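You operate a simulated robot arm through the tools that you are given. There is no shell and no other tool.

Carry out the task below with a simulated robot arm. There is one attempt and no reset: what you move stays moved.

Task
Plug in the blue iron, set its dial to 350, tin its tip and switch off again.
Fine: plug in before switching on; tin after the green lamp, from the roll on the peg; iron in its stand before switching off; scorch nothing; leave the red irons.

The check looks at the end state, three seconds after you hand in, the way a careful person would. Anything else that was tipped, shoved, dropped, spilled or broken makes it a failure.

Robot
A 7-joint arm with a fingered hand, fixed in place. Base frame: the origin is at the foot of the arm, x ahead of it, y to its left, z up. Lengths are in m, angles in degrees, forces in N, time in s.
With the tool pointing down near the work surface it reaches from about 0.32 to 0.82 m from the base axis. Its first joint turns from -115.0 to 115.0 degrees. Payload 5 kg.
The tool frame sits at the grasp point between the pads (the TCP): z along the fingers, y along the line on which they close. The tips reach 0.032 m beyond it. The gripper opens to 0.16 m. The gripper's body begins 0.089 m behind the TCP. The gripper is a hand of 4 fingers: y runs from the thumb to the fingers, the wrist lies at [0, 0, -0.267] in the tool frame, and closing takes about 1.5 s.
Orientation is told as [roll, pitch, yaw] about the base's x, y, z axes, in that order, counted from this pose: with the fingers straight down and closing along the base's y, the tool's x points along the base's -x, its y along +y and its z along -z.

Tools
- The arm moves only by the tool nudge_tool. Its argument "rows" is a list of rows, each an object of numbers (a shift or turn left out is 0, a gripper value left out holds the last): "rx", "ry", "rz": the turn, a rotation vector about the base's x, y, z in degrees; "x", "y", "z": the shift along the base's x, y, z in m; "hand": the closure, from 0 (fully open) to 1 (shut). In form: [{"rx": .., "ry": .., "rz": .., "x": .., "y": .., "z": .., "hand": ..}, ...]. A call has 1 to 20 rows; each row shifts and turns the commanded pose from where the row before left it. Each row takes 0.2 s and may step no farther than 0.05 m and 8.6 degrees from the row before; otherwise, or with a gripper value out of range, the whole call is refused. Where a pose cannot be reached the arm comes as near as it can. A force on the tool above 40 N (or 10 N above the force at the start of the call, whichever is more), or a blocked arm, ends the call early, and 0.2 s more pass. Each finger travels about 0.108 m/s and halts on what it meets, pressing with about 26 N; the grip force reading is that of the motor and also rises with nothing between the fingers. The clock runs only during rows and for 0.2 s after the last one: add rows that do not move to give the fingers time. It gives the time, the measured TCP pose, the force on the tool (base axes), the opening and the grip force at its end, in the units of the frame above (readings bear some noise), with the torque about the TCP (base axes, N m) and any sound that the robot's microphone picked up, and new pictures: "pictures" is both (left out), scene, wrist or none.
- Cameras (640 x 400 px; columns grow to the right, rows downward): "scene" is fixed at [0.0499, -0.4999, 1.6885]; the picture's right is [0.25, -0.97, 0.00], its down [-0.84, -0.22, -0.49] and it looks along [0.47, 0.12, -0.87] (base axes); focal length 233 px, centre (320, 200). "wrist" rides on the gripper at [0.08, -0.004, -0.114] in the tool frame; the picture's right is [0.05, 1.00, 0.00], its down [-0.82, 0.04, -0.58] and it looks along [-0.58, 0.03, 0.82] (tool axes); focal length 265 px, centre (320, 200). There is no depth. A picture from a camera that has moved, and an enlarged one, comes with that camera's place and axes in the base frame and with its lens.
- slide_trunk(by): slides the trunk up (or, below 0, down) by that many m; the arm rides with it, the base frame stays. It gives what a move gives, with no picture.
- hand_shape(shape): the hand has 4 fingers and takes this shape, open, in about a second: jaw (thumb against the fingers, like two jaws); tri (thumb and two fingers); tip (a fingertip pinch); poke (one finger out to press); point (the index stretched); flat (the hand flat); cup (the hand cupped); fist (a fist). The gripper value then closes the fingers along that shape, each until it touches; the sizes above hold for jaw. It gives what a move gives, with no picture.
- inspect(camera, box): a new picture of the part [left, top, right, bottom] of that camera's present view, enlarged. No time passes.
- finish_job(): hands the job in; it is judged then, once.

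Places have to be worked out from the pictures, the camera data and where the tool is seen. Open the gripper and draw the arm clear of the work before you hand the job in, unless the task says otherwise.

The tools are called after "Emit:" by a JSON object that holds its "method" and its "body". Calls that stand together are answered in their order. nudge_tool: Moves the arm, as the interface text tells. Its arguments: {"type":"object","properties":{"rows":{"type":"array","items":{"type":"object","properties":{"rx":{"type":"number"},"ry":{"type":"number"},"rz":{"type":"number"},"x":{"type":"number"},"y":{"type":"number"},"z":{"type":"number"},"hand":{"type":"number"}}}},"pictures":{"type":"string","enum":["both","scene","wrist","none"]}},"required":["rows"]} The other tools are called the same way: slide_trunk (by) slides the trunk up or down; hand_shape (shape) gives the hand a shape; inspect (camera, box) takes an enlarged picture of a part of a camera's view; finish_job () hands the job in.

At the start:

```text
clock: 0.0
ee_pos: [0.4571, -0.295, 1.3437]
ee_rot: [-0.1, 0.1, 0.1]
wrist_force: [-0.1, 0.8, -0.2]
moment: [0.01, 0.02, 0.0]
finger_gap: 0.1601
gripper_force: 0.0
shape: jaw
trunk travel left (down, up): [-0.825, 0.165]
```

scene: 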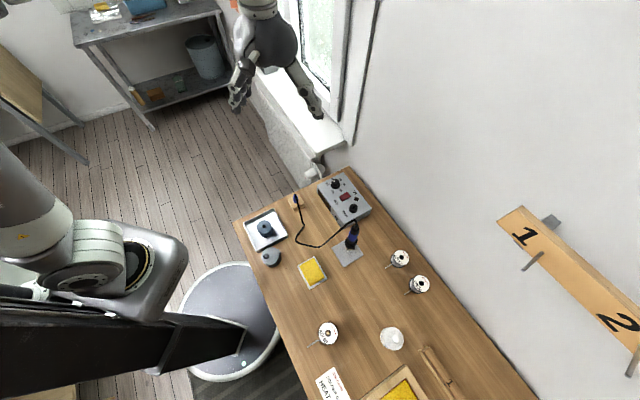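
wrist: 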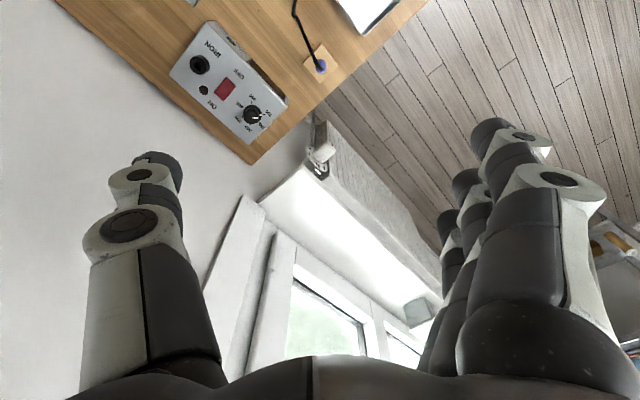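

I begin by looking closely at the bench in the scene picture and at the station box in the wrist picture before moving anything.

Emit:
{"method": "inspect", "body": {"camera": "scene", "box": [230, 160, 390, 260]}}

Emit:
{"method": "inspect", "body": {"camera": "scene", "box": [290, 230, 530, 400]}}

Emit:
{"method": "inspect", "body": {"camera": "scene", "box": [480, 190, 640, 390]}}

Emit:
{"method": "inspect", "body": {"camera": "wrist", "box": [150, 0, 400, 180]}}

```text
4.00 times, centred on (310, 210) of scene
camera zoom: at [0.0499, -0.4999, 1.6885], right [0.25, -0.97, 0.0], down [-0.84, -0.22, -0.49], along [0.47, 0.12, -0.87], focal length 933 px, centre (360, 160)
```

zoom: 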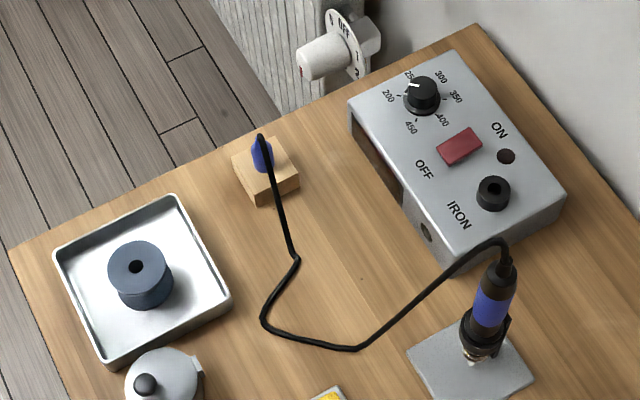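

```text
2.35 times, centred on (410, 315) of scene
camera zoom: at [0.0499, -0.4999, 1.6885], right [0.25, -0.97, 0.0], down [-0.84, -0.22, -0.49], along [0.47, 0.12, -0.87], focal length 549 px, centre (108, -71)
```

zoom: 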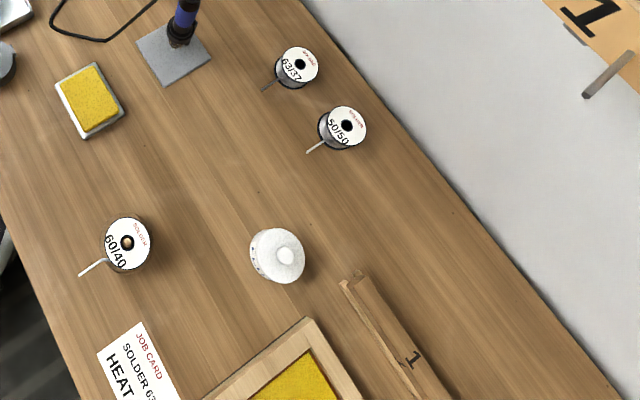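

```text
2.00 times, centred on (560, 290) of scene
camera zoom: at [0.0499, -0.4999, 1.6885], right [0.25, -0.97, 0.0], down [-0.84, -0.22, -0.49], along [0.47, 0.12, -0.87], focal length 467 px, centre (-160, 20)
```

zoom: 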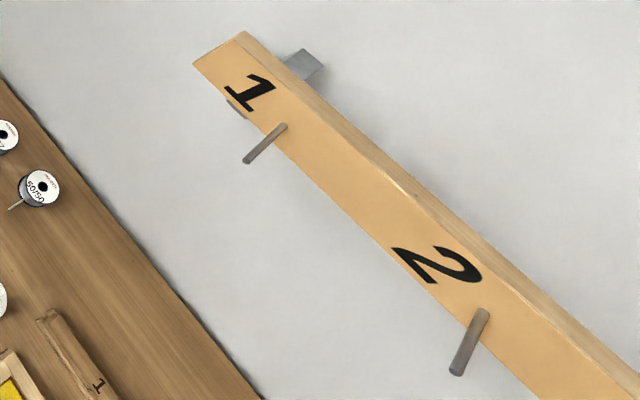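

```text
2.22 times, centred on (275, 90) of wrist
camera zoom: at [0.3766, -0.298, 1.4575], right [-0.05, 1.0, 0.0], down [0.82, 0.04, 0.58], along [0.58, 0.03, -0.82], focal length 590 px, centre (420, 444)
```

zoom: 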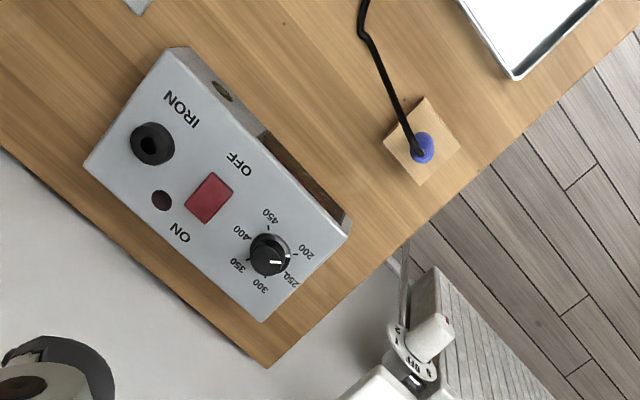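

The bench is turned about 45° to the base: its top is at z≈0.82, and its back edge runs from (0.73,-0.47) to (0.22,-0.98). I'll turn the tool -45° to line up with it and move right at height, so I can read the job card and look for the peg with the roll.

Emit:
{"method": "nudge_tool", "body": {"rows": [{"rz": -7.5, "x": -0.04, "y": -0.005}, {"rz": -7.5, "x": -0.04, "y": -0.01}, {"rz": -7.5, "x": -0.04, "y": -0.01}, {"rz": -7.5, "x": -0.04, "y": -0.01}, {"rz": -7.5, "x": -0.04, "y": -0.01}, {"rz": -7.5, "x": -0.04, "y": -0.015}, {"x": -0.04, "y": -0.015}, {"x": -0.04, "y": -0.015}, {"x": -0.04, "y": -0.015}, {"x": -0.04, "y": -0.015}, {"x": -0.04, "y": -0.01}], "pictures": "both"}}

```text
clock: 2.4
ee_pos: [0.0162, -0.4261, 1.3445]
ee_rot: [0.1, -0.1, -45.0]
wrist_force: [0.5, 0.2, -0.1]
moment: [0.01, -0.05, 0.0]
finger_gap: 0.1599
gripper_force: 0.0
shape: jaw
trunk travel left (down, up): [-0.825, 0.165]
camera wrist: at [-0.0448, -0.371, 1.4569], right [0.67, 0.74, 0.0], down [0.61, -0.55, 0.58], along [0.43, -0.39, -0.82], focal length 265 px, centre (320, 200)
```

scene: 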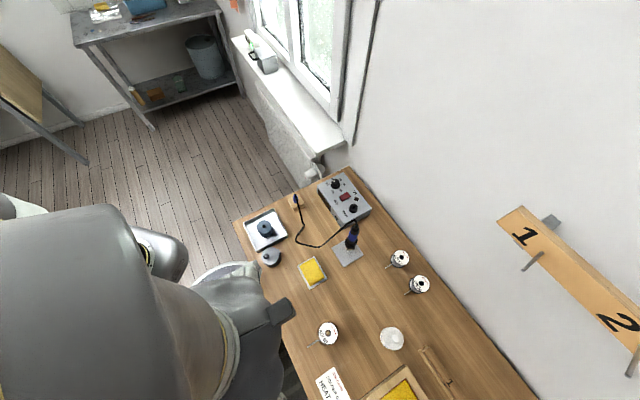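
wrist: 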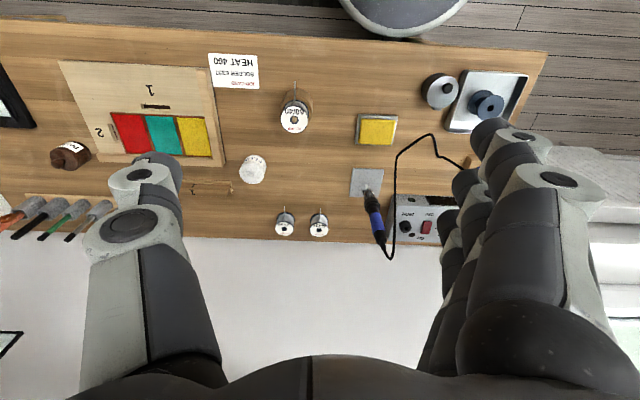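

The wrist picture now shows the whole bench, with the far side at the bottom of the picture. I'll enlarge the parts I need to read.

Emit:
{"method": "inspect", "body": {"camera": "wrist", "box": [0, 40, 240, 250]}}

Emit:
{"method": "inspect", "body": {"camera": "wrist", "box": [200, 40, 360, 140]}}

Emit:
{"method": "inspect", "body": {"camera": "wrist", "box": [180, 140, 360, 250]}}

Emit:
{"method": "inspect", "body": {"camera": "wrist", "box": [330, 60, 550, 260]}}

```text
1.90 times, centred on (120, 145) of wrist
camera zoom: at [-0.0448, -0.371, 1.4569], right [0.67, 0.74, 0.0], down [0.61, -0.55, 0.58], along [0.43, -0.39, -0.82], focal length 506 px, centre (701, 305)
```

zoom: 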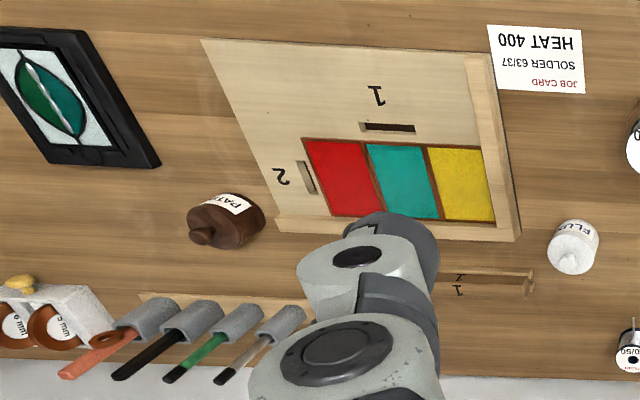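

```text
4.00 times, centred on (280, 90) of wrist
camera zoom: at [-0.0448, -0.371, 1.4569], right [0.67, 0.74, 0.0], down [0.61, -0.55, 0.58], along [0.43, -0.39, -0.82], focal length 1062 px, centre (480, 640)
```

zoom: 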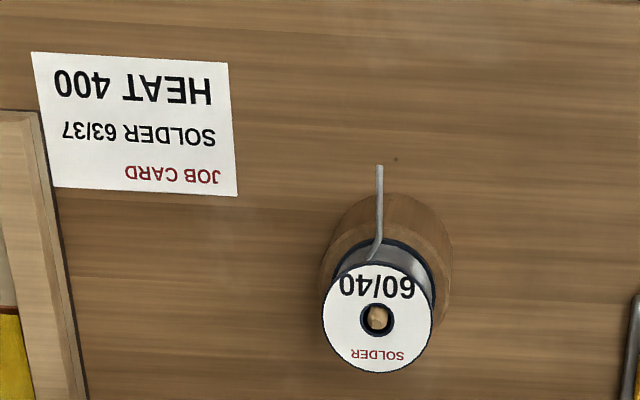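

```text
3.56 times, centred on (270, 195) of wrist
camera zoom: at [-0.0448, -0.371, 1.4569], right [0.67, 0.74, 0.0], down [0.61, -0.55, 0.58], along [0.43, -0.39, -0.82], focal length 944 px, centre (498, 218)
```

zoom: 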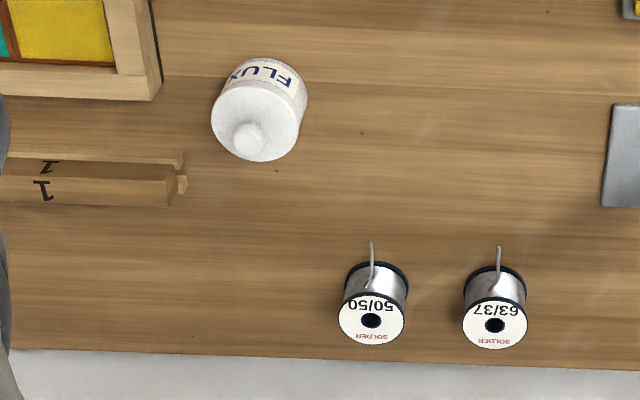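

```text
2.00 times, centred on (440, 160) of wrist
camera zoom: at [-0.0448, -0.371, 1.4569], right [0.67, 0.74, 0.0], down [0.61, -0.55, 0.58], along [0.43, -0.39, -0.82], focal length 531 px, centre (80, 280)
```

zoom: 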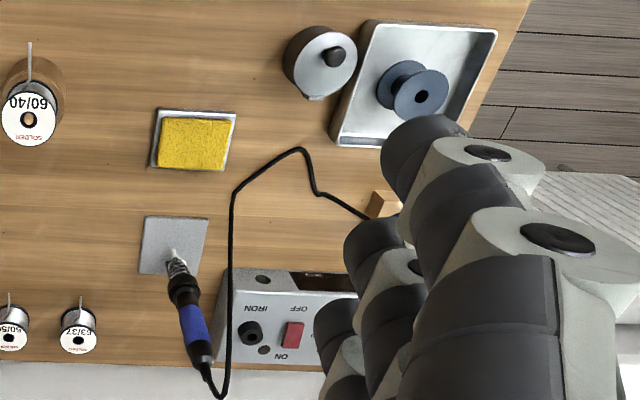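

The card says 63/37 and 400, but the job I was given is 350 and the roll on the peg. That is the 60/40 roll, the only one on a wooden peg stand, so I'll follow the task. Next I go to the station for a closer look at plug, dial, switch and lamp.

Emit:
{"method": "nudge_tool", "body": {"rows": [{"x": 0.035, "y": 0.0085, "z": -0.014}, {"x": 0.035, "y": 0.0085, "z": -0.014}, {"x": 0.035, "y": 0.0085, "z": -0.014}, {"x": 0.035, "y": 0.0085, "z": -0.014}, {"x": 0.035, "y": 0.0085, "z": -0.014}, {"x": 0.035, "y": 0.0085, "z": -0.014}, {"x": 0.035, "y": 0.0085, "z": -0.014}, {"x": 0.035, "y": 0.0085, "z": -0.014}, {"x": 0.035, "y": 0.0085, "z": -0.014}, {"x": 0.035, "y": 0.0085, "z": -0.014}, {"x": 0.035, "y": 0.0085, "z": -0.014}], "pictures": "both"}}

```text
clock: 4.8
ee_pos: [0.4015, -0.334, 1.1883]
ee_rot: [-0.1, 0.1, -45.1]
wrist_force: [0.4, -1.6, -1.0]
moment: [0.02, 0.04, -0.01]
finger_gap: 0.1599
gripper_force: 0.1
shape: jaw
trunk travel left (down, up): [-0.825, 0.165]
camera wrist: at [0.3415, -0.2781, 1.302], right [0.67, 0.74, 0.0], down [0.61, -0.55, 0.58], along [0.43, -0.39, -0.82], focal length 265 px, centre (320, 200)
```

scene: 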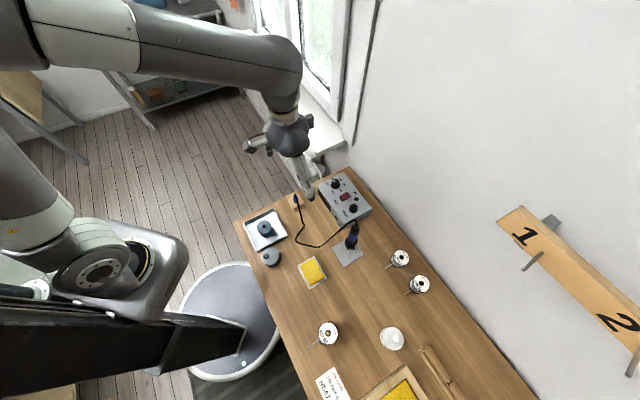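
wrist: 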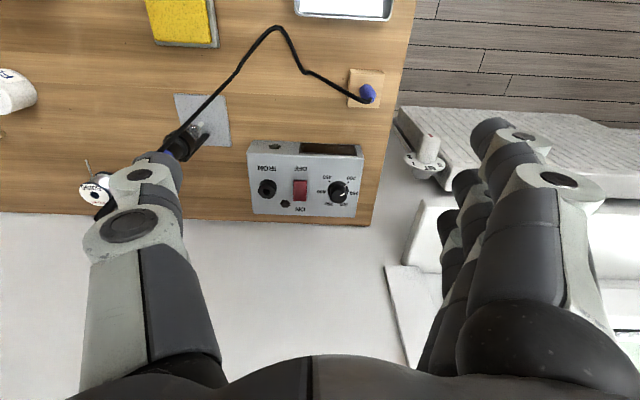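

Emit:
{"method": "inspect", "body": {"camera": "wrist", "box": [230, 60, 400, 230]}}

Emit:
{"method": "inspect", "body": {"camera": "wrist", "box": [80, 70, 260, 220]}}

Emit:
{"method": "inspect", "body": {"camera": "scene", "box": [315, 160, 379, 224]}}

Emit:
{"method": "inspect", "body": {"camera": "scene", "box": [325, 210, 385, 270]}}

```text
2.35 times, centred on (315, 145) of wrist
camera zoom: at [0.3415, -0.2781, 1.302], right [0.67, 0.74, 0.0], down [0.61, -0.55, 0.58], along [0.43, -0.39, -0.82], focal length 624 px, centre (332, 329)
```

zoom: 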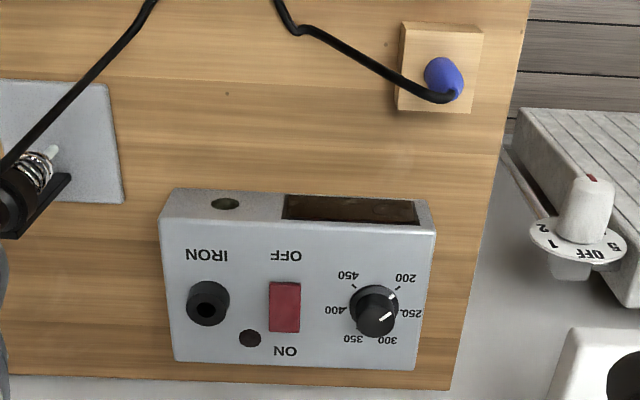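

```text
2.67 times, centred on (170, 145) of wrist
camera zoom: at [0.3415, -0.2781, 1.302], right [0.67, 0.74, 0.0], down [0.61, -0.55, 0.58], along [0.43, -0.39, -0.82], focal length 708 px, centre (720, 347)
```

zoom: 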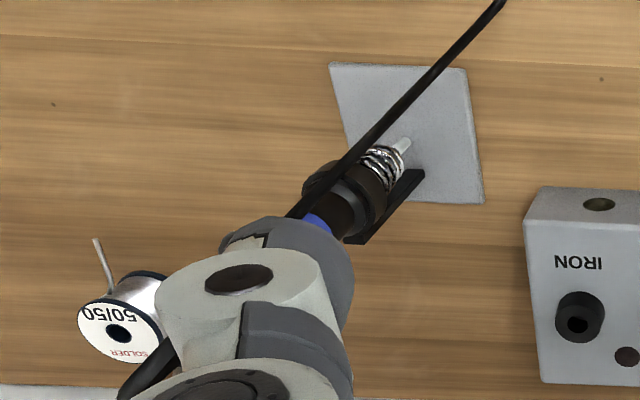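

```text
6.25 times, centred on (347, 192) of scene
camera zoom: at [0.0499, -0.4999, 1.6885], right [0.25, -0.97, 0.0], down [-0.84, -0.22, -0.49], along [0.47, 0.12, -0.87], focal length 1458 px, centre (151, 250)
```

zoom: 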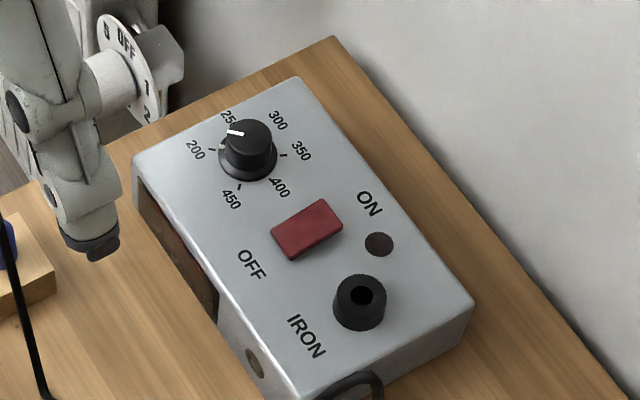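

```text
6.67 times, centred on (355, 240) of scene
camera zoom: at [0.0499, -0.4999, 1.6885], right [0.25, -0.97, 0.0], down [-0.84, -0.22, -0.49], along [0.47, 0.12, -0.87], focal length 1556 px, centre (87, -67)
```

zoom: 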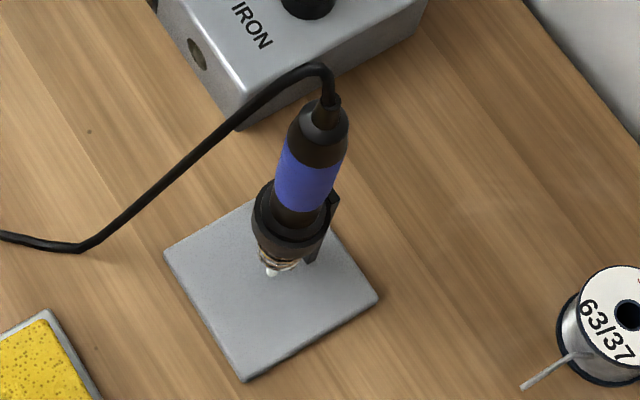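

I can make out the parts: the plug upright in its wooden block, the IRON socket (black collar on the top face), the rocker, the lamp, and the dial now pointing near 250. The iron leans in a ring stand. I move over the plug and lower for a closer look.

Emit:
{"method": "nudge_tool", "body": {"rows": [{"x": 0.0147, "y": 0.0088, "z": -0.032}, {"x": 0.0147, "y": 0.0088, "z": -0.032}, {"x": 0.0147, "y": 0.0088, "z": -0.032}, {"x": 0.0147, "y": 0.0088, "z": -0.032}, {"x": 0.0147, "y": 0.0088, "z": -0.032}], "pictures": "both"}}

```text
clock: 6.0
ee_pos: [0.4786, -0.2885, 1.0264]
ee_rot: [0.0, -0.1, -45.0]
wrist_force: [0.5, -0.9, 0.0]
moment: [-0.03, 0.0, 0.0]
finger_gap: 0.1603
gripper_force: 0.0
shape: jaw
trunk travel left (down, up): [-0.825, 0.165]
camera wrist: at [0.4175, -0.2334, 1.1407], right [0.67, 0.74, 0.0], down [0.61, -0.55, 0.58], along [0.43, -0.39, -0.82], focal length 265 px, centre (320, 200)
```

scene: 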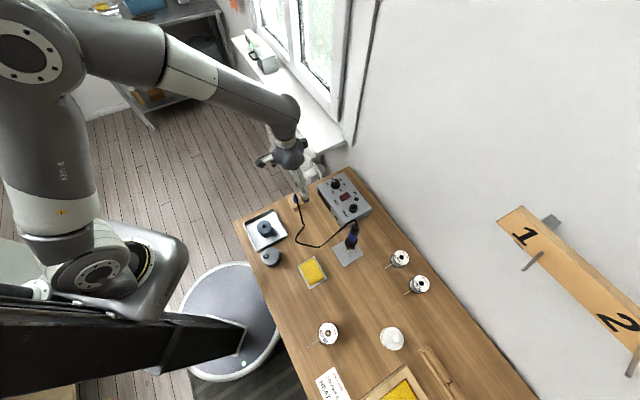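
wrist: 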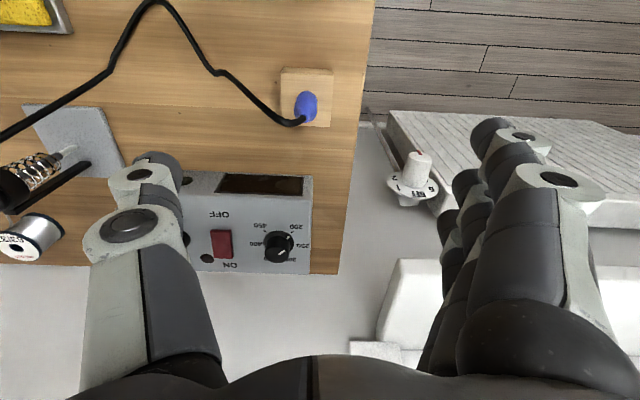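

Emit:
{"method": "inspect", "body": {"camera": "wrist", "box": [258, 52, 354, 142]}}

Emit:
{"method": "inspect", "body": {"camera": "scene", "box": [275, 180, 325, 230]}}

```text
4.44 times, centred on (306, 97) of wrist
camera zoom: at [0.4175, -0.2334, 1.1407], right [0.67, 0.74, 0.0], down [0.61, -0.55, 0.58], along [0.43, -0.39, -0.82], focal length 1180 px, centre (382, 658)
```

zoom: 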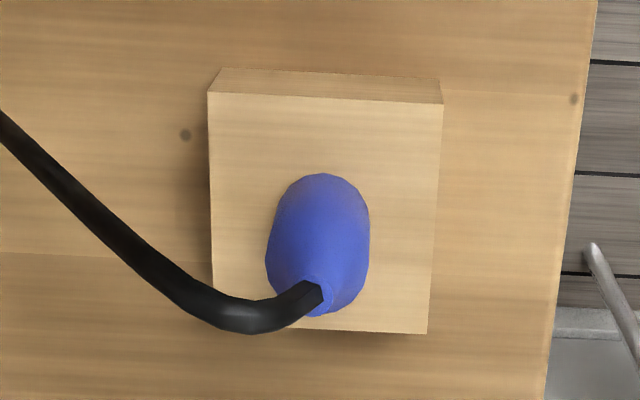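

```text
8.00 times, centred on (300, 205) of scene
camera zoom: at [0.0499, -0.4999, 1.6885], right [0.25, -0.97, 0.0], down [-0.84, -0.22, -0.49], along [0.47, 0.12, -0.87], focal length 1867 px, centre (480, 160)
```

zoom: 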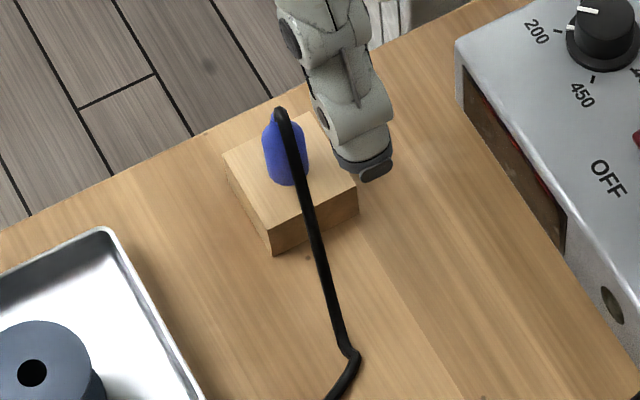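

The plug is a blue body about 22 mm across, centred near (0.465,-0.296), with its top at z≈0.90. The cable leaves its top towards the right (the iron). To keep the cable out of the fingers, I turn the hand +90° so they close across it.

Emit:
{"method": "nudge_tool", "body": {"rows": [{"rz": 8.2, "z": 0.005}, {"rz": 8.2, "z": 0.005}, {"rz": 8.2}, {"rz": 8.2}, {"rz": 8.2}, {"rz": 8.2}, {"rz": 8.2}, {"rz": 8.2}, {"rz": 8.2}, {"rz": 8.2}, {"rz": 8.0}, {}], "pictures": "both"}}

```text
clock: 8.6
ee_pos: [0.4762, -0.2875, 1.0407]
ee_rot: [-0.1, 0.0, 45.1]
wrist_force: [-0.5, 0.9, 0.8]
moment: [-0.02, 0.02, -0.03]
finger_gap: 0.16
gripper_force: 0.1
shape: jaw
trunk travel left (down, up): [-0.825, 0.165]
camera wrist: at [0.4224, -0.3455, 1.1533], right [-0.74, 0.67, 0.0], down [0.55, 0.61, 0.58], along [0.39, 0.43, -0.82], focal length 265 px, centre (320, 200)
```

scene: 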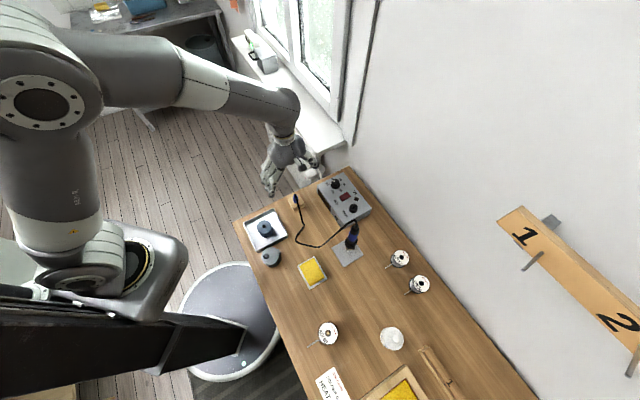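
wrist: 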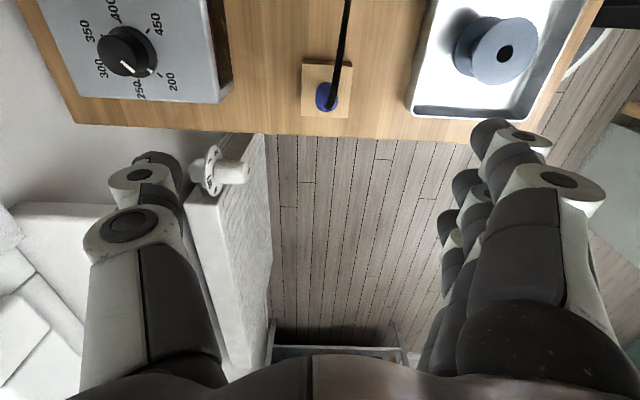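

The hand turned cleanly, and both views put the plug at about (0.465,-0.295). I centre over it and come partway down, narrowing the fingers somewhat.

Emit:
{"method": "nudge_tool", "body": {"rows": [{"x": -0.0058, "y": -0.0037, "z": -0.02, "hand": 0.3}, {"x": -0.0058, "y": -0.0037, "z": -0.02}, {"z": -0.02}, {"z": -0.02}, {}], "pictures": "both"}}

```text
clock: 9.8
ee_pos: [0.4653, -0.2968, 0.959]
ee_rot: [0.0, 0.1, 45.0]
wrist_force: [-0.9, -0.4, -0.3]
moment: [-0.02, -0.02, -0.01]
finger_gap: 0.1125
gripper_force: 0.1
shape: jaw
trunk travel left (down, up): [-0.825, 0.165]
camera wrist: at [0.4102, -0.3545, 1.0727], right [-0.74, 0.67, 0.0], down [0.55, 0.61, 0.58], along [0.39, 0.43, -0.82], focal length 265 px, centre (320, 200)
```

scene: 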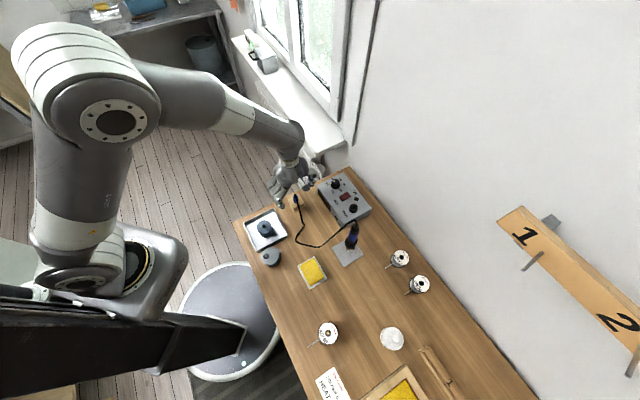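
wrist: 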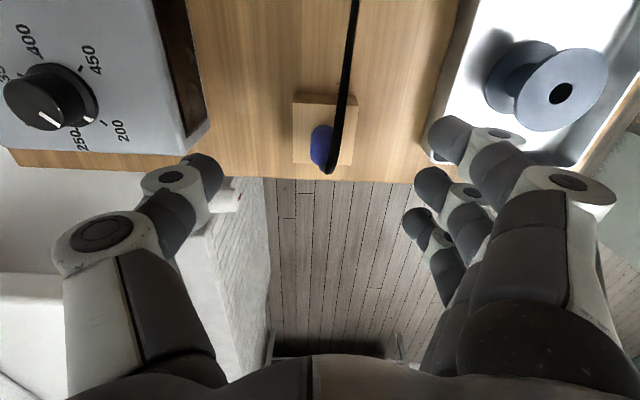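

The plug sits centred between thumb and fingers, about 3 mm nearer to me in n. I correct for that, lower to TCP z≈0.897 and check before closing.

Emit:
{"method": "nudge_tool", "body": {"rows": [{"x": -0.002, "y": 0.002, "z": -0.016}, {"z": -0.016}, {"z": -0.016}, {"z": -0.014}, {}], "pictures": "wrist"}}

Emit:
{"method": "inspect", "body": {"camera": "scene", "box": [260, 160, 340, 230]}}

```text
clock: 11.0
ee_pos: [0.4618, -0.2929, 0.8982]
ee_rot: [0.0, -0.1, 45.0]
wrist_force: [0.4, -0.7, -1.0]
moment: [0.0, 0.01, 0.0]
finger_gap: 0.1122
gripper_force: 0.0
shape: jaw
trunk travel left (down, up): [-0.825, 0.165]
camera wrist: at [0.4075, -0.3521, 1.0108], right [-0.74, 0.67, 0.0], down [0.55, 0.61, 0.58], along [0.39, 0.43, -0.82], focal length 265 px, centre (320, 200)
```

wrist: 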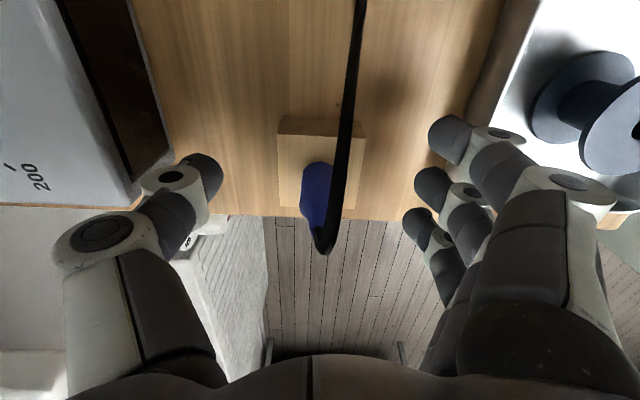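

```text
5.71 times, centred on (300, 195) of scene
camera zoom: at [0.0499, -0.4999, 1.6885], right [0.25, -0.97, 0.0], down [-0.84, -0.22, -0.49], along [0.47, 0.12, -0.87], focal length 1333 px, centre (434, 229)
```

zoom: 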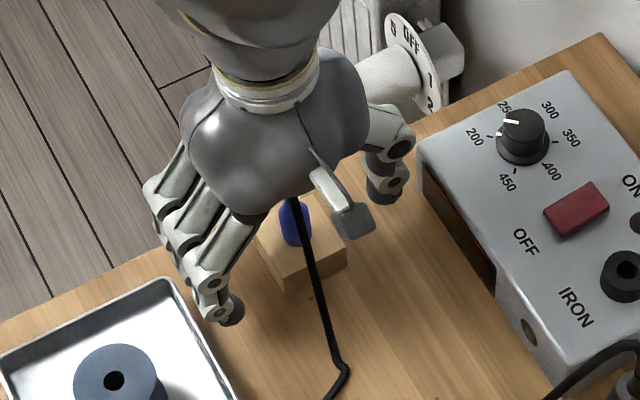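

The plug stands midway between thumb and fingers with the cable running free between them. I close on it.

Emit:
{"method": "nudge_tool", "body": {"rows": [{"hand": 0.7}, {"hand": 1.0}, {}, {}, {}, {}], "pictures": "both"}}

```text
clock: 12.4
ee_pos: [0.4631, -0.2949, 0.899]
ee_rot: [-0.2, -0.2, 45.0]
wrist_force: [0.3, 0.8, 28.6]
moment: [0.44, 0.15, -0.03]
finger_gap: 0.0253
gripper_force: 26.1
shape: jaw
trunk travel left (down, up): [-0.825, 0.165]
camera wrist: at [0.407, -0.3516, 1.0128], right [-0.74, 0.67, 0.0], down [0.55, 0.61, 0.58], along [0.39, 0.43, -0.82], focal length 265 px, centre (320, 200)
```

scene: 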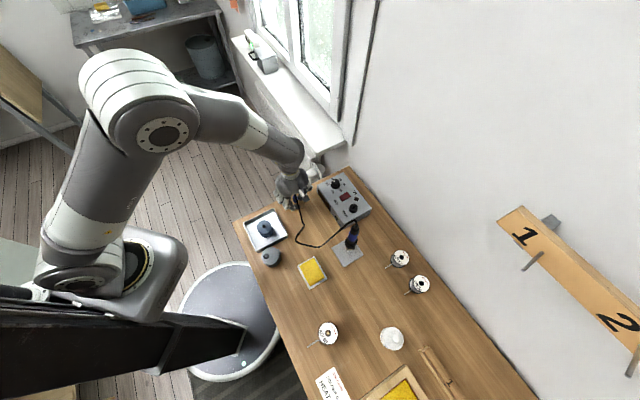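
wrist: 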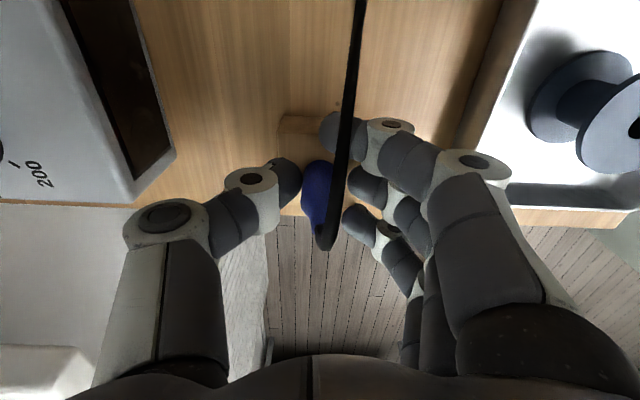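

The plug is held (gap 25 mm, grip 26 N), with an upward push of about 28 N from the fingertips resting on the block. I lift gently so that load goes off and the plug comes out of its block.

Emit:
{"method": "nudge_tool", "body": {"rows": [{"z": 0.004}, {"z": 0.006}, {"z": 0.01}, {"z": 0.01}, {}], "pictures": "both"}}

Emit:
{"method": "inspect", "body": {"camera": "scene", "box": [260, 160, 340, 230]}}

```text
clock: 13.6
ee_pos: [0.4629, -0.294, 0.9277]
ee_rot: [0.1, 0.0, 44.9]
wrist_force: [-0.5, 0.0, -0.8]
moment: [0.01, 0.02, 0.0]
finger_gap: 0.0183
gripper_force: 25.9
shape: jaw
trunk travel left (down, up): [-0.825, 0.165]
camera wrist: at [0.4077, -0.3524, 1.0414], right [-0.74, 0.67, 0.0], down [0.55, 0.61, 0.58], along [0.39, 0.43, -0.82], focal length 265 px, centre (320, 200)
```

scene: 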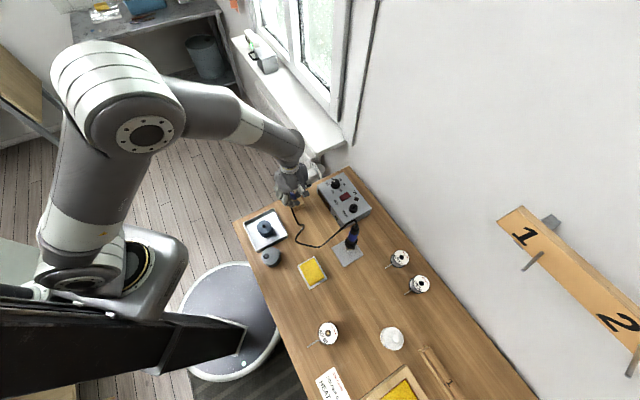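
wrist: 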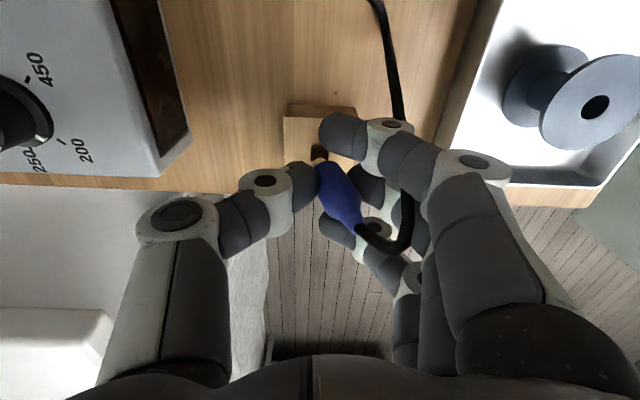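

```text
5.71 times, centred on (300, 195) of scene
camera zoom: at [0.0499, -0.4999, 1.6885], right [0.25, -0.97, 0.0], down [-0.84, -0.22, -0.49], along [0.47, 0.12, -0.87], focal length 1333 px, centre (434, 229)
```

zoom: 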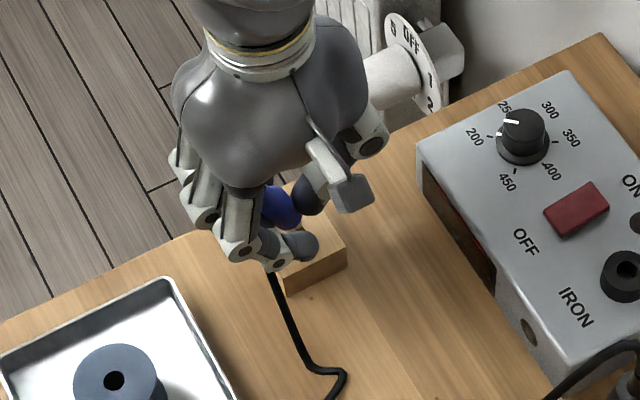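

The plug came up but has tipped in the grip. I enlarge the wrist view to see how it sits and whether its pin is clear of the block.

Emit:
{"method": "inspect", "body": {"camera": "wrist", "box": [260, 90, 430, 270]}}

```text
2.22 times, centred on (345, 180) of wrist
camera zoom: at [0.4077, -0.3524, 1.0414], right [-0.74, 0.67, 0.0], down [0.55, 0.61, 0.58], along [0.39, 0.43, -0.82], focal length 590 px, centre (264, 244)
```

zoom: 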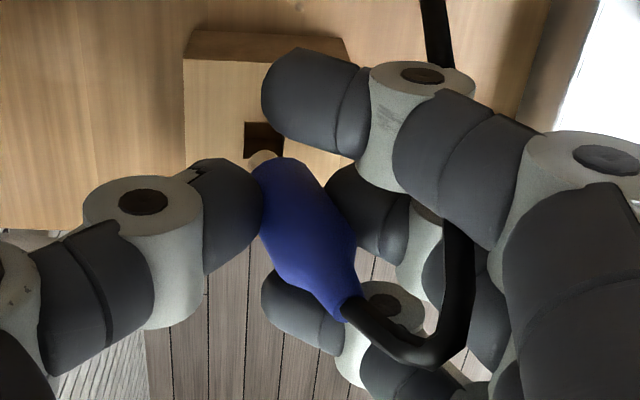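

The plug's nose is out of the square hole and the plug leans about 15°, its top towards me. I lift further to see it against the background before correcting the tilt.

Emit:
{"method": "nudge_tool", "body": {"rows": [{"z": 0.015}, {"z": 0.015}, {"z": 0.015}, {"z": 0.015}, {}], "pictures": "both"}}

Emit:
{"method": "inspect", "body": {"camera": "wrist", "box": [250, 80, 430, 270]}}

Emit:
{"method": "inspect", "body": {"camera": "scene", "box": [265, 155, 325, 225]}}

```text
clock: 14.8
ee_pos: [0.4645, -0.2937, 0.9889]
ee_rot: [0.0, 0.1, 45.0]
wrist_force: [-0.8, -0.5, -0.2]
moment: [-0.02, 0.0, 0.03]
finger_gap: 0.0184
gripper_force: 25.6
shape: jaw
trunk travel left (down, up): [-0.825, 0.165]
camera wrist: at [0.4086, -0.351, 1.1015], right [-0.74, 0.67, 0.0], down [0.55, 0.61, 0.58], along [0.39, 0.43, -0.82], focal length 265 px, centre (320, 200)
```

scene: 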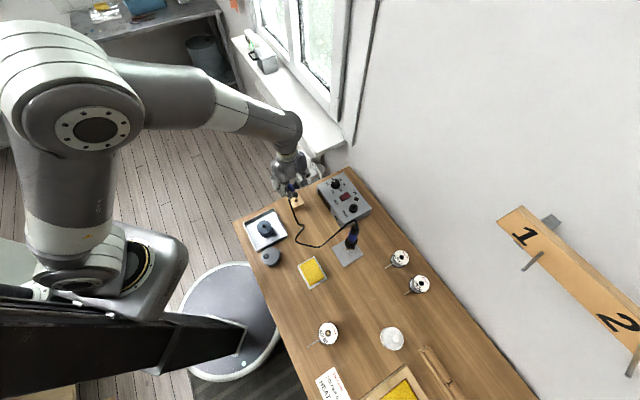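
wrist: 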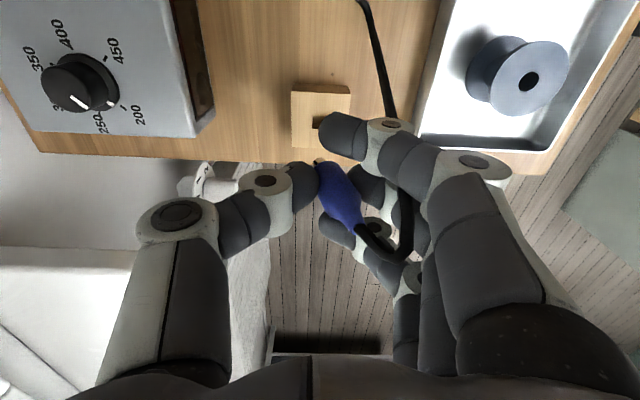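

```text
2.11 times, centred on (340, 175) of wrist
camera zoom: at [0.4086, -0.351, 1.1015], right [-0.74, 0.67, 0.0], down [0.55, 0.61, 0.58], along [0.39, 0.43, -0.82], focal length 559 px, centre (278, 253)
```

zoom: 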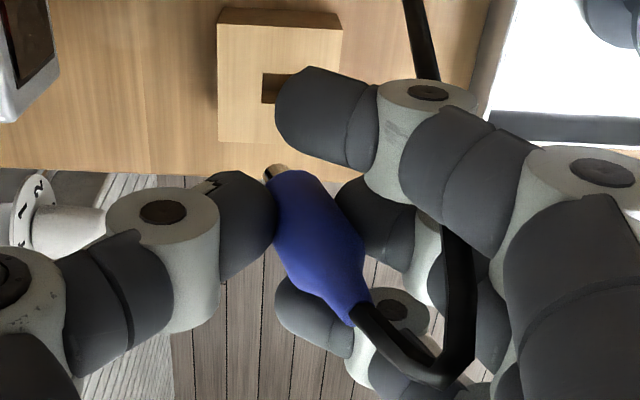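

```text
5.71 times, centred on (295, 190) of scene
camera zoom: at [0.0499, -0.4999, 1.6885], right [0.25, -0.97, 0.0], down [-0.84, -0.22, -0.49], along [0.47, 0.12, -0.87], focal length 1333 px, centre (463, 257)
```

zoom: 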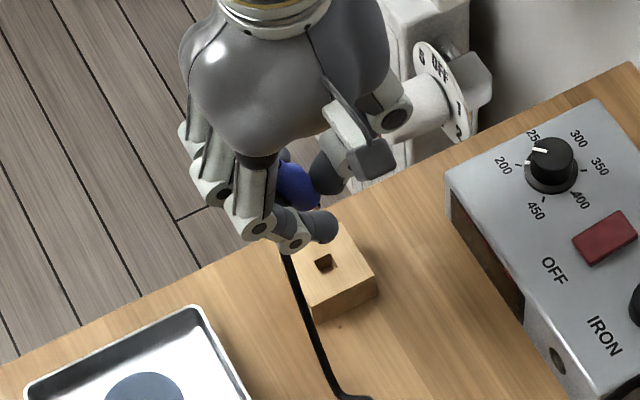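

The block stayed put and the plug hangs free, with a metal pin at its nose and about a 15° lean. Re-measuring between the views gives bench z≈0.83 and the socket near (0.469,-0.520), its top about 0.905. I tilt the hand 15° to stand the plug upright, then carry it over the socket, staying high.

Emit:
{"method": "nudge_tool", "body": {"rows": [{"z": 0.015, "rx": 3.5, "ry": 3.5}, {"z": 0.015, "rx": 3.5, "ry": 3.5}, {"rx": 3.6, "ry": 3.6}, {"x": 0.002, "y": -0.029}, {"x": 0.0015, "y": -0.029}, {"x": 0.0015, "y": -0.029}, {"x": 0.0015, "y": -0.029}, {"x": 0.0015, "y": -0.029}, {"x": 0.0015, "y": -0.029}, {"x": 0.0015, "y": -0.029}, {"x": 0.001, "y": -0.029}, {}], "pictures": "both"}}

Emit:
{"method": "inspect", "body": {"camera": "wrist", "box": [220, 80, 420, 270]}}

Emit:
{"method": "inspect", "body": {"camera": "scene", "box": [310, 160, 380, 240]}}

```text
clock: 17.4
ee_pos: [0.4673, -0.3596, 1.0173]
ee_rot: [15.0, -0.1, 44.9]
wrist_force: [0.9, -0.5, -0.6]
moment: [0.01, 0.05, -0.01]
finger_gap: 0.0181
gripper_force: 25.7
shape: jaw
out of reach, approached as far as the arm can: row 6, 7, 8, 9, 10, 11
trunk travel left (down, up): [-0.825, 0.165]
camera wrist: at [0.4336, -0.4381, 1.1252], right [-0.72, 0.65, 0.26], down [0.65, 0.5, 0.57], along [0.24, 0.58, -0.78], focal length 265 px, centre (320, 200)
```

scene: 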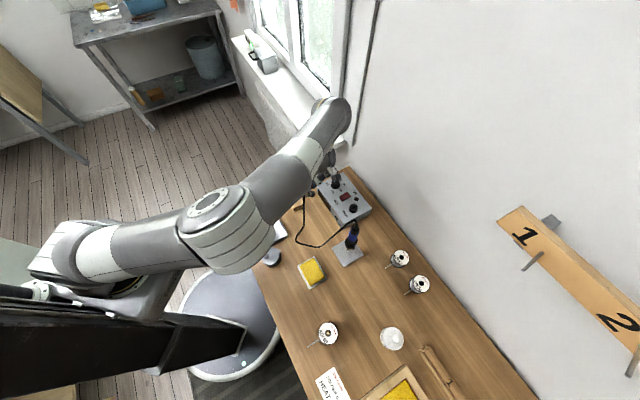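
wrist: 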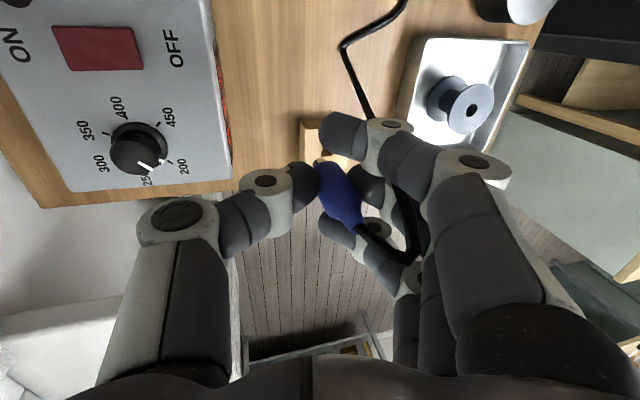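

```text
2.11 times, centred on (320, 175) of wrist
camera zoom: at [0.4336, -0.4381, 1.1252], right [-0.72, 0.65, 0.26], down [0.65, 0.5, 0.57], along [0.24, 0.58, -0.78], focal length 559 px, centre (320, 253)
```

zoom: 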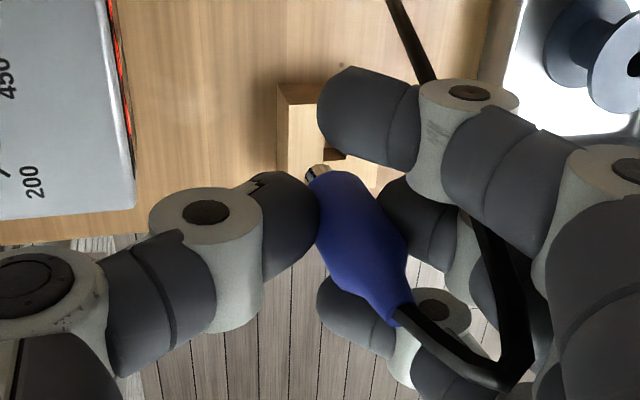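

```text
5.00 times, centred on (345, 200) of scene
camera zoom: at [0.0499, -0.4999, 1.6885], right [0.25, -0.97, 0.0], down [-0.84, -0.22, -0.49], along [0.47, 0.12, -0.87], focal length 1167 px, centre (195, 200)
```

zoom: 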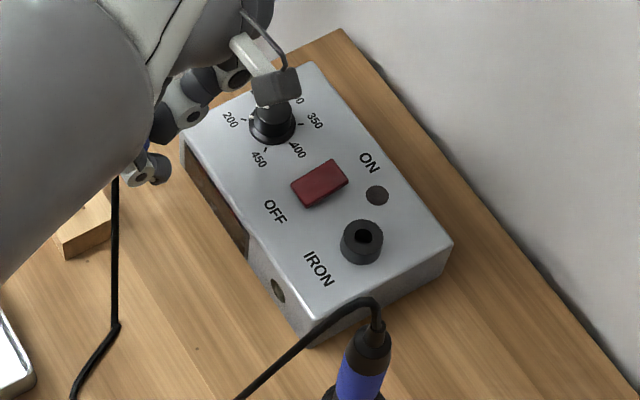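

The arm stopped short and reports out of reach at y≈-0.36, probably a wrist-turn limit with this yaw. Turning about the vertical keeps the plug upright, so I ease the yaw back a little and see whether it can go on.

Emit:
{"method": "nudge_tool", "body": {"rows": [{"rz": -8}, {"rz": -8}, {}], "pictures": "none"}}

```text
clock: 18.2
ee_pos: [0.4682, -0.3607, 1.0154]
ee_rot: [15.0, 0.0, 28.9]
wrist_force: [0.7, 0.3, 0.7]
moment: [0.0, 0.0, 0.02]
finger_gap: 0.0182
gripper_force: 25.8
shape: jaw
trunk travel left (down, up): [-0.825, 0.165]
```

Emit:
{"method": "nudge_tool", "body": {"rows": [{"y": -0.029}, {"y": -0.029}, {"y": -0.029}, {}], "pictures": "none"}}

```text
clock: 19.2
ee_pos: [0.4674, -0.4487, 1.0156]
ee_rot: [14.9, 0.0, 29.0]
wrist_force: [0.6, 0.3, 0.4]
moment: [-0.07, 0.04, 0.05]
finger_gap: 0.018
gripper_force: 26.5
shape: jaw
trunk travel left (down, up): [-0.825, 0.165]
```

That worked, so the limit is the wrist turn at about 82° relative to the arm's bearing. I carry on to above the socket with the present yaw.

Emit:
{"method": "nudge_tool", "body": {"rows": [{"x": 0.0015, "y": -0.02}, {"x": 0.0015, "y": -0.02}, {"x": 0.0015, "y": -0.02}, {"x": 0.002, "y": -0.02}, {}], "pictures": "both"}}

Emit:
{"method": "inspect", "body": {"camera": "wrist", "box": [200, 60, 420, 270]}}

Emit:
{"method": "inspect", "body": {"camera": "scene", "box": [310, 160, 390, 250]}}

```text
clock: 20.4
ee_pos: [0.4666, -0.4491, 1.0148]
ee_rot: [15.0, 0.1, 28.8]
wrist_force: [0.2, 0.7, -0.3]
moment: [0.03, -0.01, -0.02]
finger_gap: 0.0181
gripper_force: 25.6
shape: jaw
out of reach, approached as far as the arm can: row 1, 2, 3, 4
trunk travel left (down, up): [-0.825, 0.165]
camera wrist: at [0.4119, -0.5158, 1.1226], right [-0.51, 0.82, 0.26], down [0.77, 0.3, 0.57], along [0.39, 0.49, -0.78], focal length 265 px, centre (320, 200)
```

scene: 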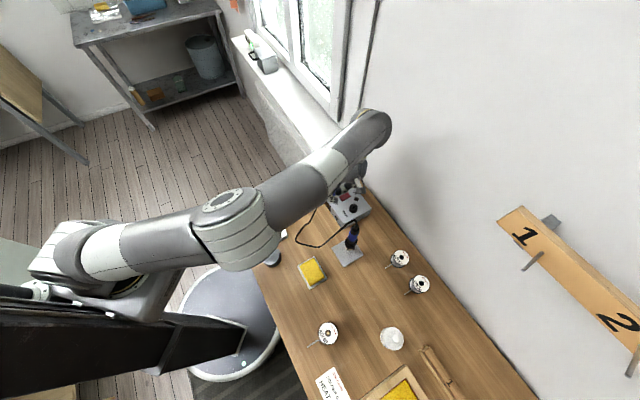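
wrist: 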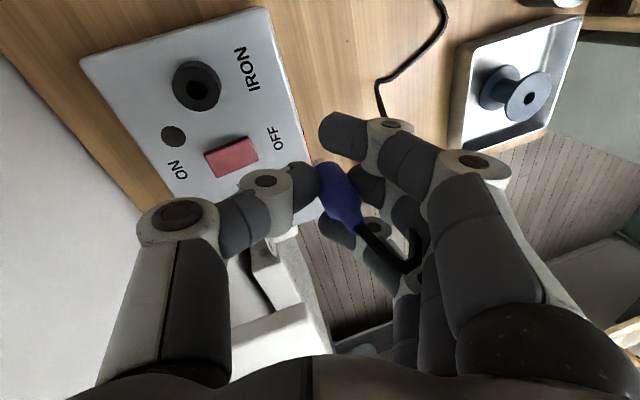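

```text
1.90 times, centred on (310, 165) of wrist
camera zoom: at [0.4119, -0.5158, 1.1226], right [-0.51, 0.82, 0.26], down [0.77, 0.3, 0.57], along [0.39, 0.49, -0.78], focal length 506 px, centre (339, 267)
```

zoom: 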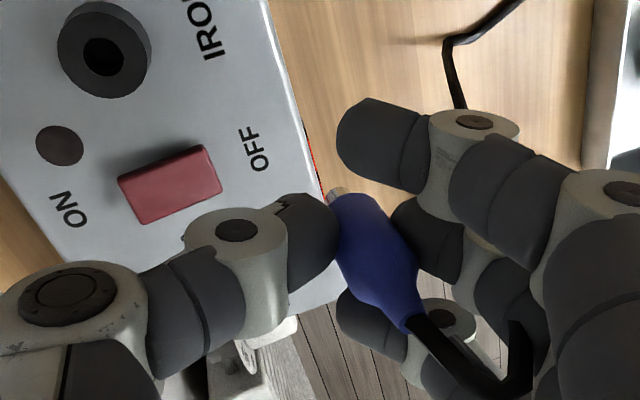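

```text
4.44 times, centred on (350, 205) of scene
camera zoom: at [0.0499, -0.4999, 1.6885], right [0.25, -0.97, 0.0], down [-0.84, -0.22, -0.49], along [0.47, 0.12, -0.87], focal length 1037 px, centre (187, 178)
```

zoom: 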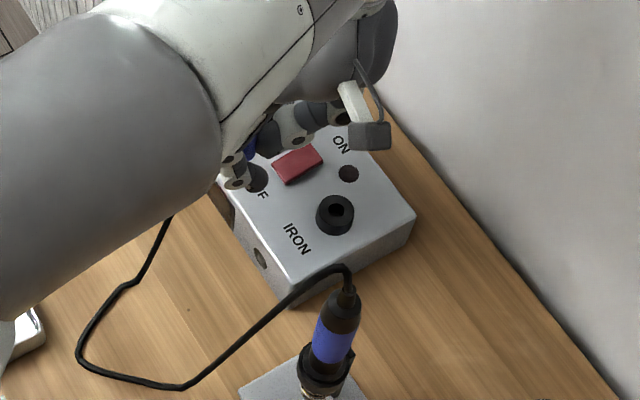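

It is now stuck because the tilt pushes the wrist outward. Turning the hand about the vertical to yaw -45° makes the tilt a sideways lean instead, which costs no reach. By triangulation the iron's handle top is at about (0.347,-0.538,1.04), so I lift clear of that first, then turn.

Emit:
{"method": "nudge_tool", "body": {"rows": [{"z": 0.03, "x": -0.005, "y": 0.01}, {"z": 0.03, "x": -0.005, "y": 0.01}, {"z": 0.02}, {"rz": -8.2}, {"rz": -8.2}, {"rz": -8.2}, {"rz": -8.2}, {"rz": -8.2}, {"rz": -8.2}, {"rz": -8.2}, {"rz": -8.2}, {"rz": -8.2}, {}], "pictures": "both"}}

Emit:
{"method": "inspect", "body": {"camera": "wrist", "box": [200, 60, 420, 270]}}

Emit:
{"method": "inspect", "body": {"camera": "scene", "box": [300, 150, 390, 260]}}

```text
clock: 23.2
ee_pos: [0.4558, -0.4276, 1.0831]
ee_rot: [15.0, 0.0, -44.9]
wrist_force: [-0.4, -0.6, -0.6]
moment: [0.01, -0.04, 0.01]
finger_gap: 0.0181
gripper_force: 26.1
shape: jaw
out of reach, approached as far as the arm can: row 3
trunk travel left (down, up): [-0.825, 0.165]
camera wrist: at [0.3753, -0.3927, 1.1914], right [0.64, 0.72, 0.26], down [0.5, -0.65, 0.57], along [0.58, -0.24, -0.78], focal length 265 px, centre (320, 200)
```

scene: 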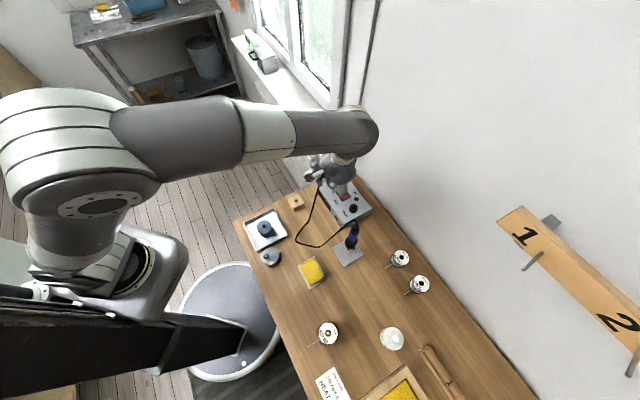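
wrist: 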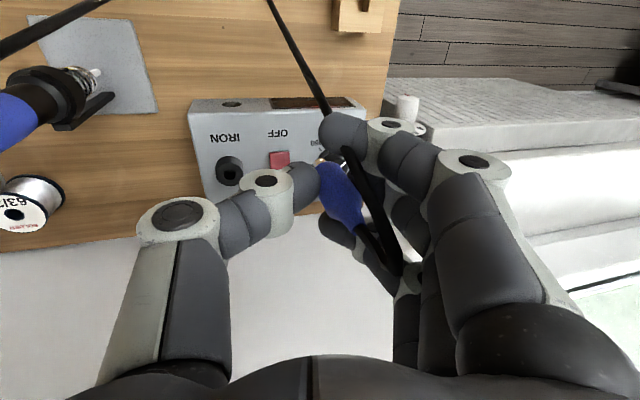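

```text
1.90 times, centred on (310, 165) of wrist
camera zoom: at [0.3753, -0.3927, 1.1914], right [0.64, 0.72, 0.26], down [0.5, -0.65, 0.57], along [0.58, -0.24, -0.78], focal length 506 px, centre (339, 267)
```

zoom: 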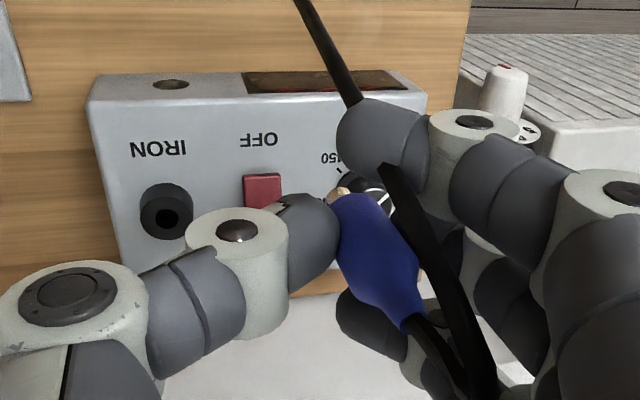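

```text
3.64 times, centred on (345, 205) of scene
camera zoom: at [0.0499, -0.4999, 1.6885], right [0.25, -0.97, 0.0], down [-0.84, -0.22, -0.49], along [0.47, 0.12, -0.87], focal length 848 px, centre (229, 182)
```

zoom: 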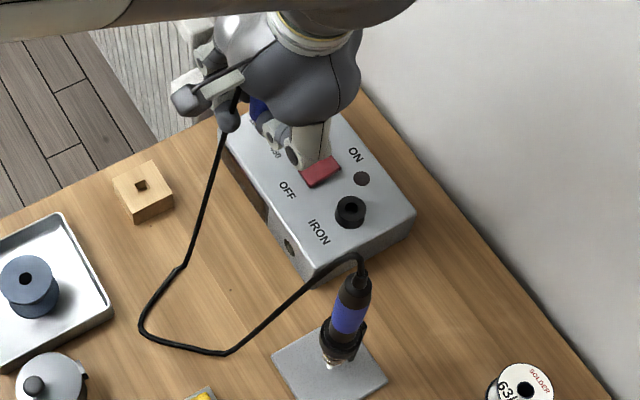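

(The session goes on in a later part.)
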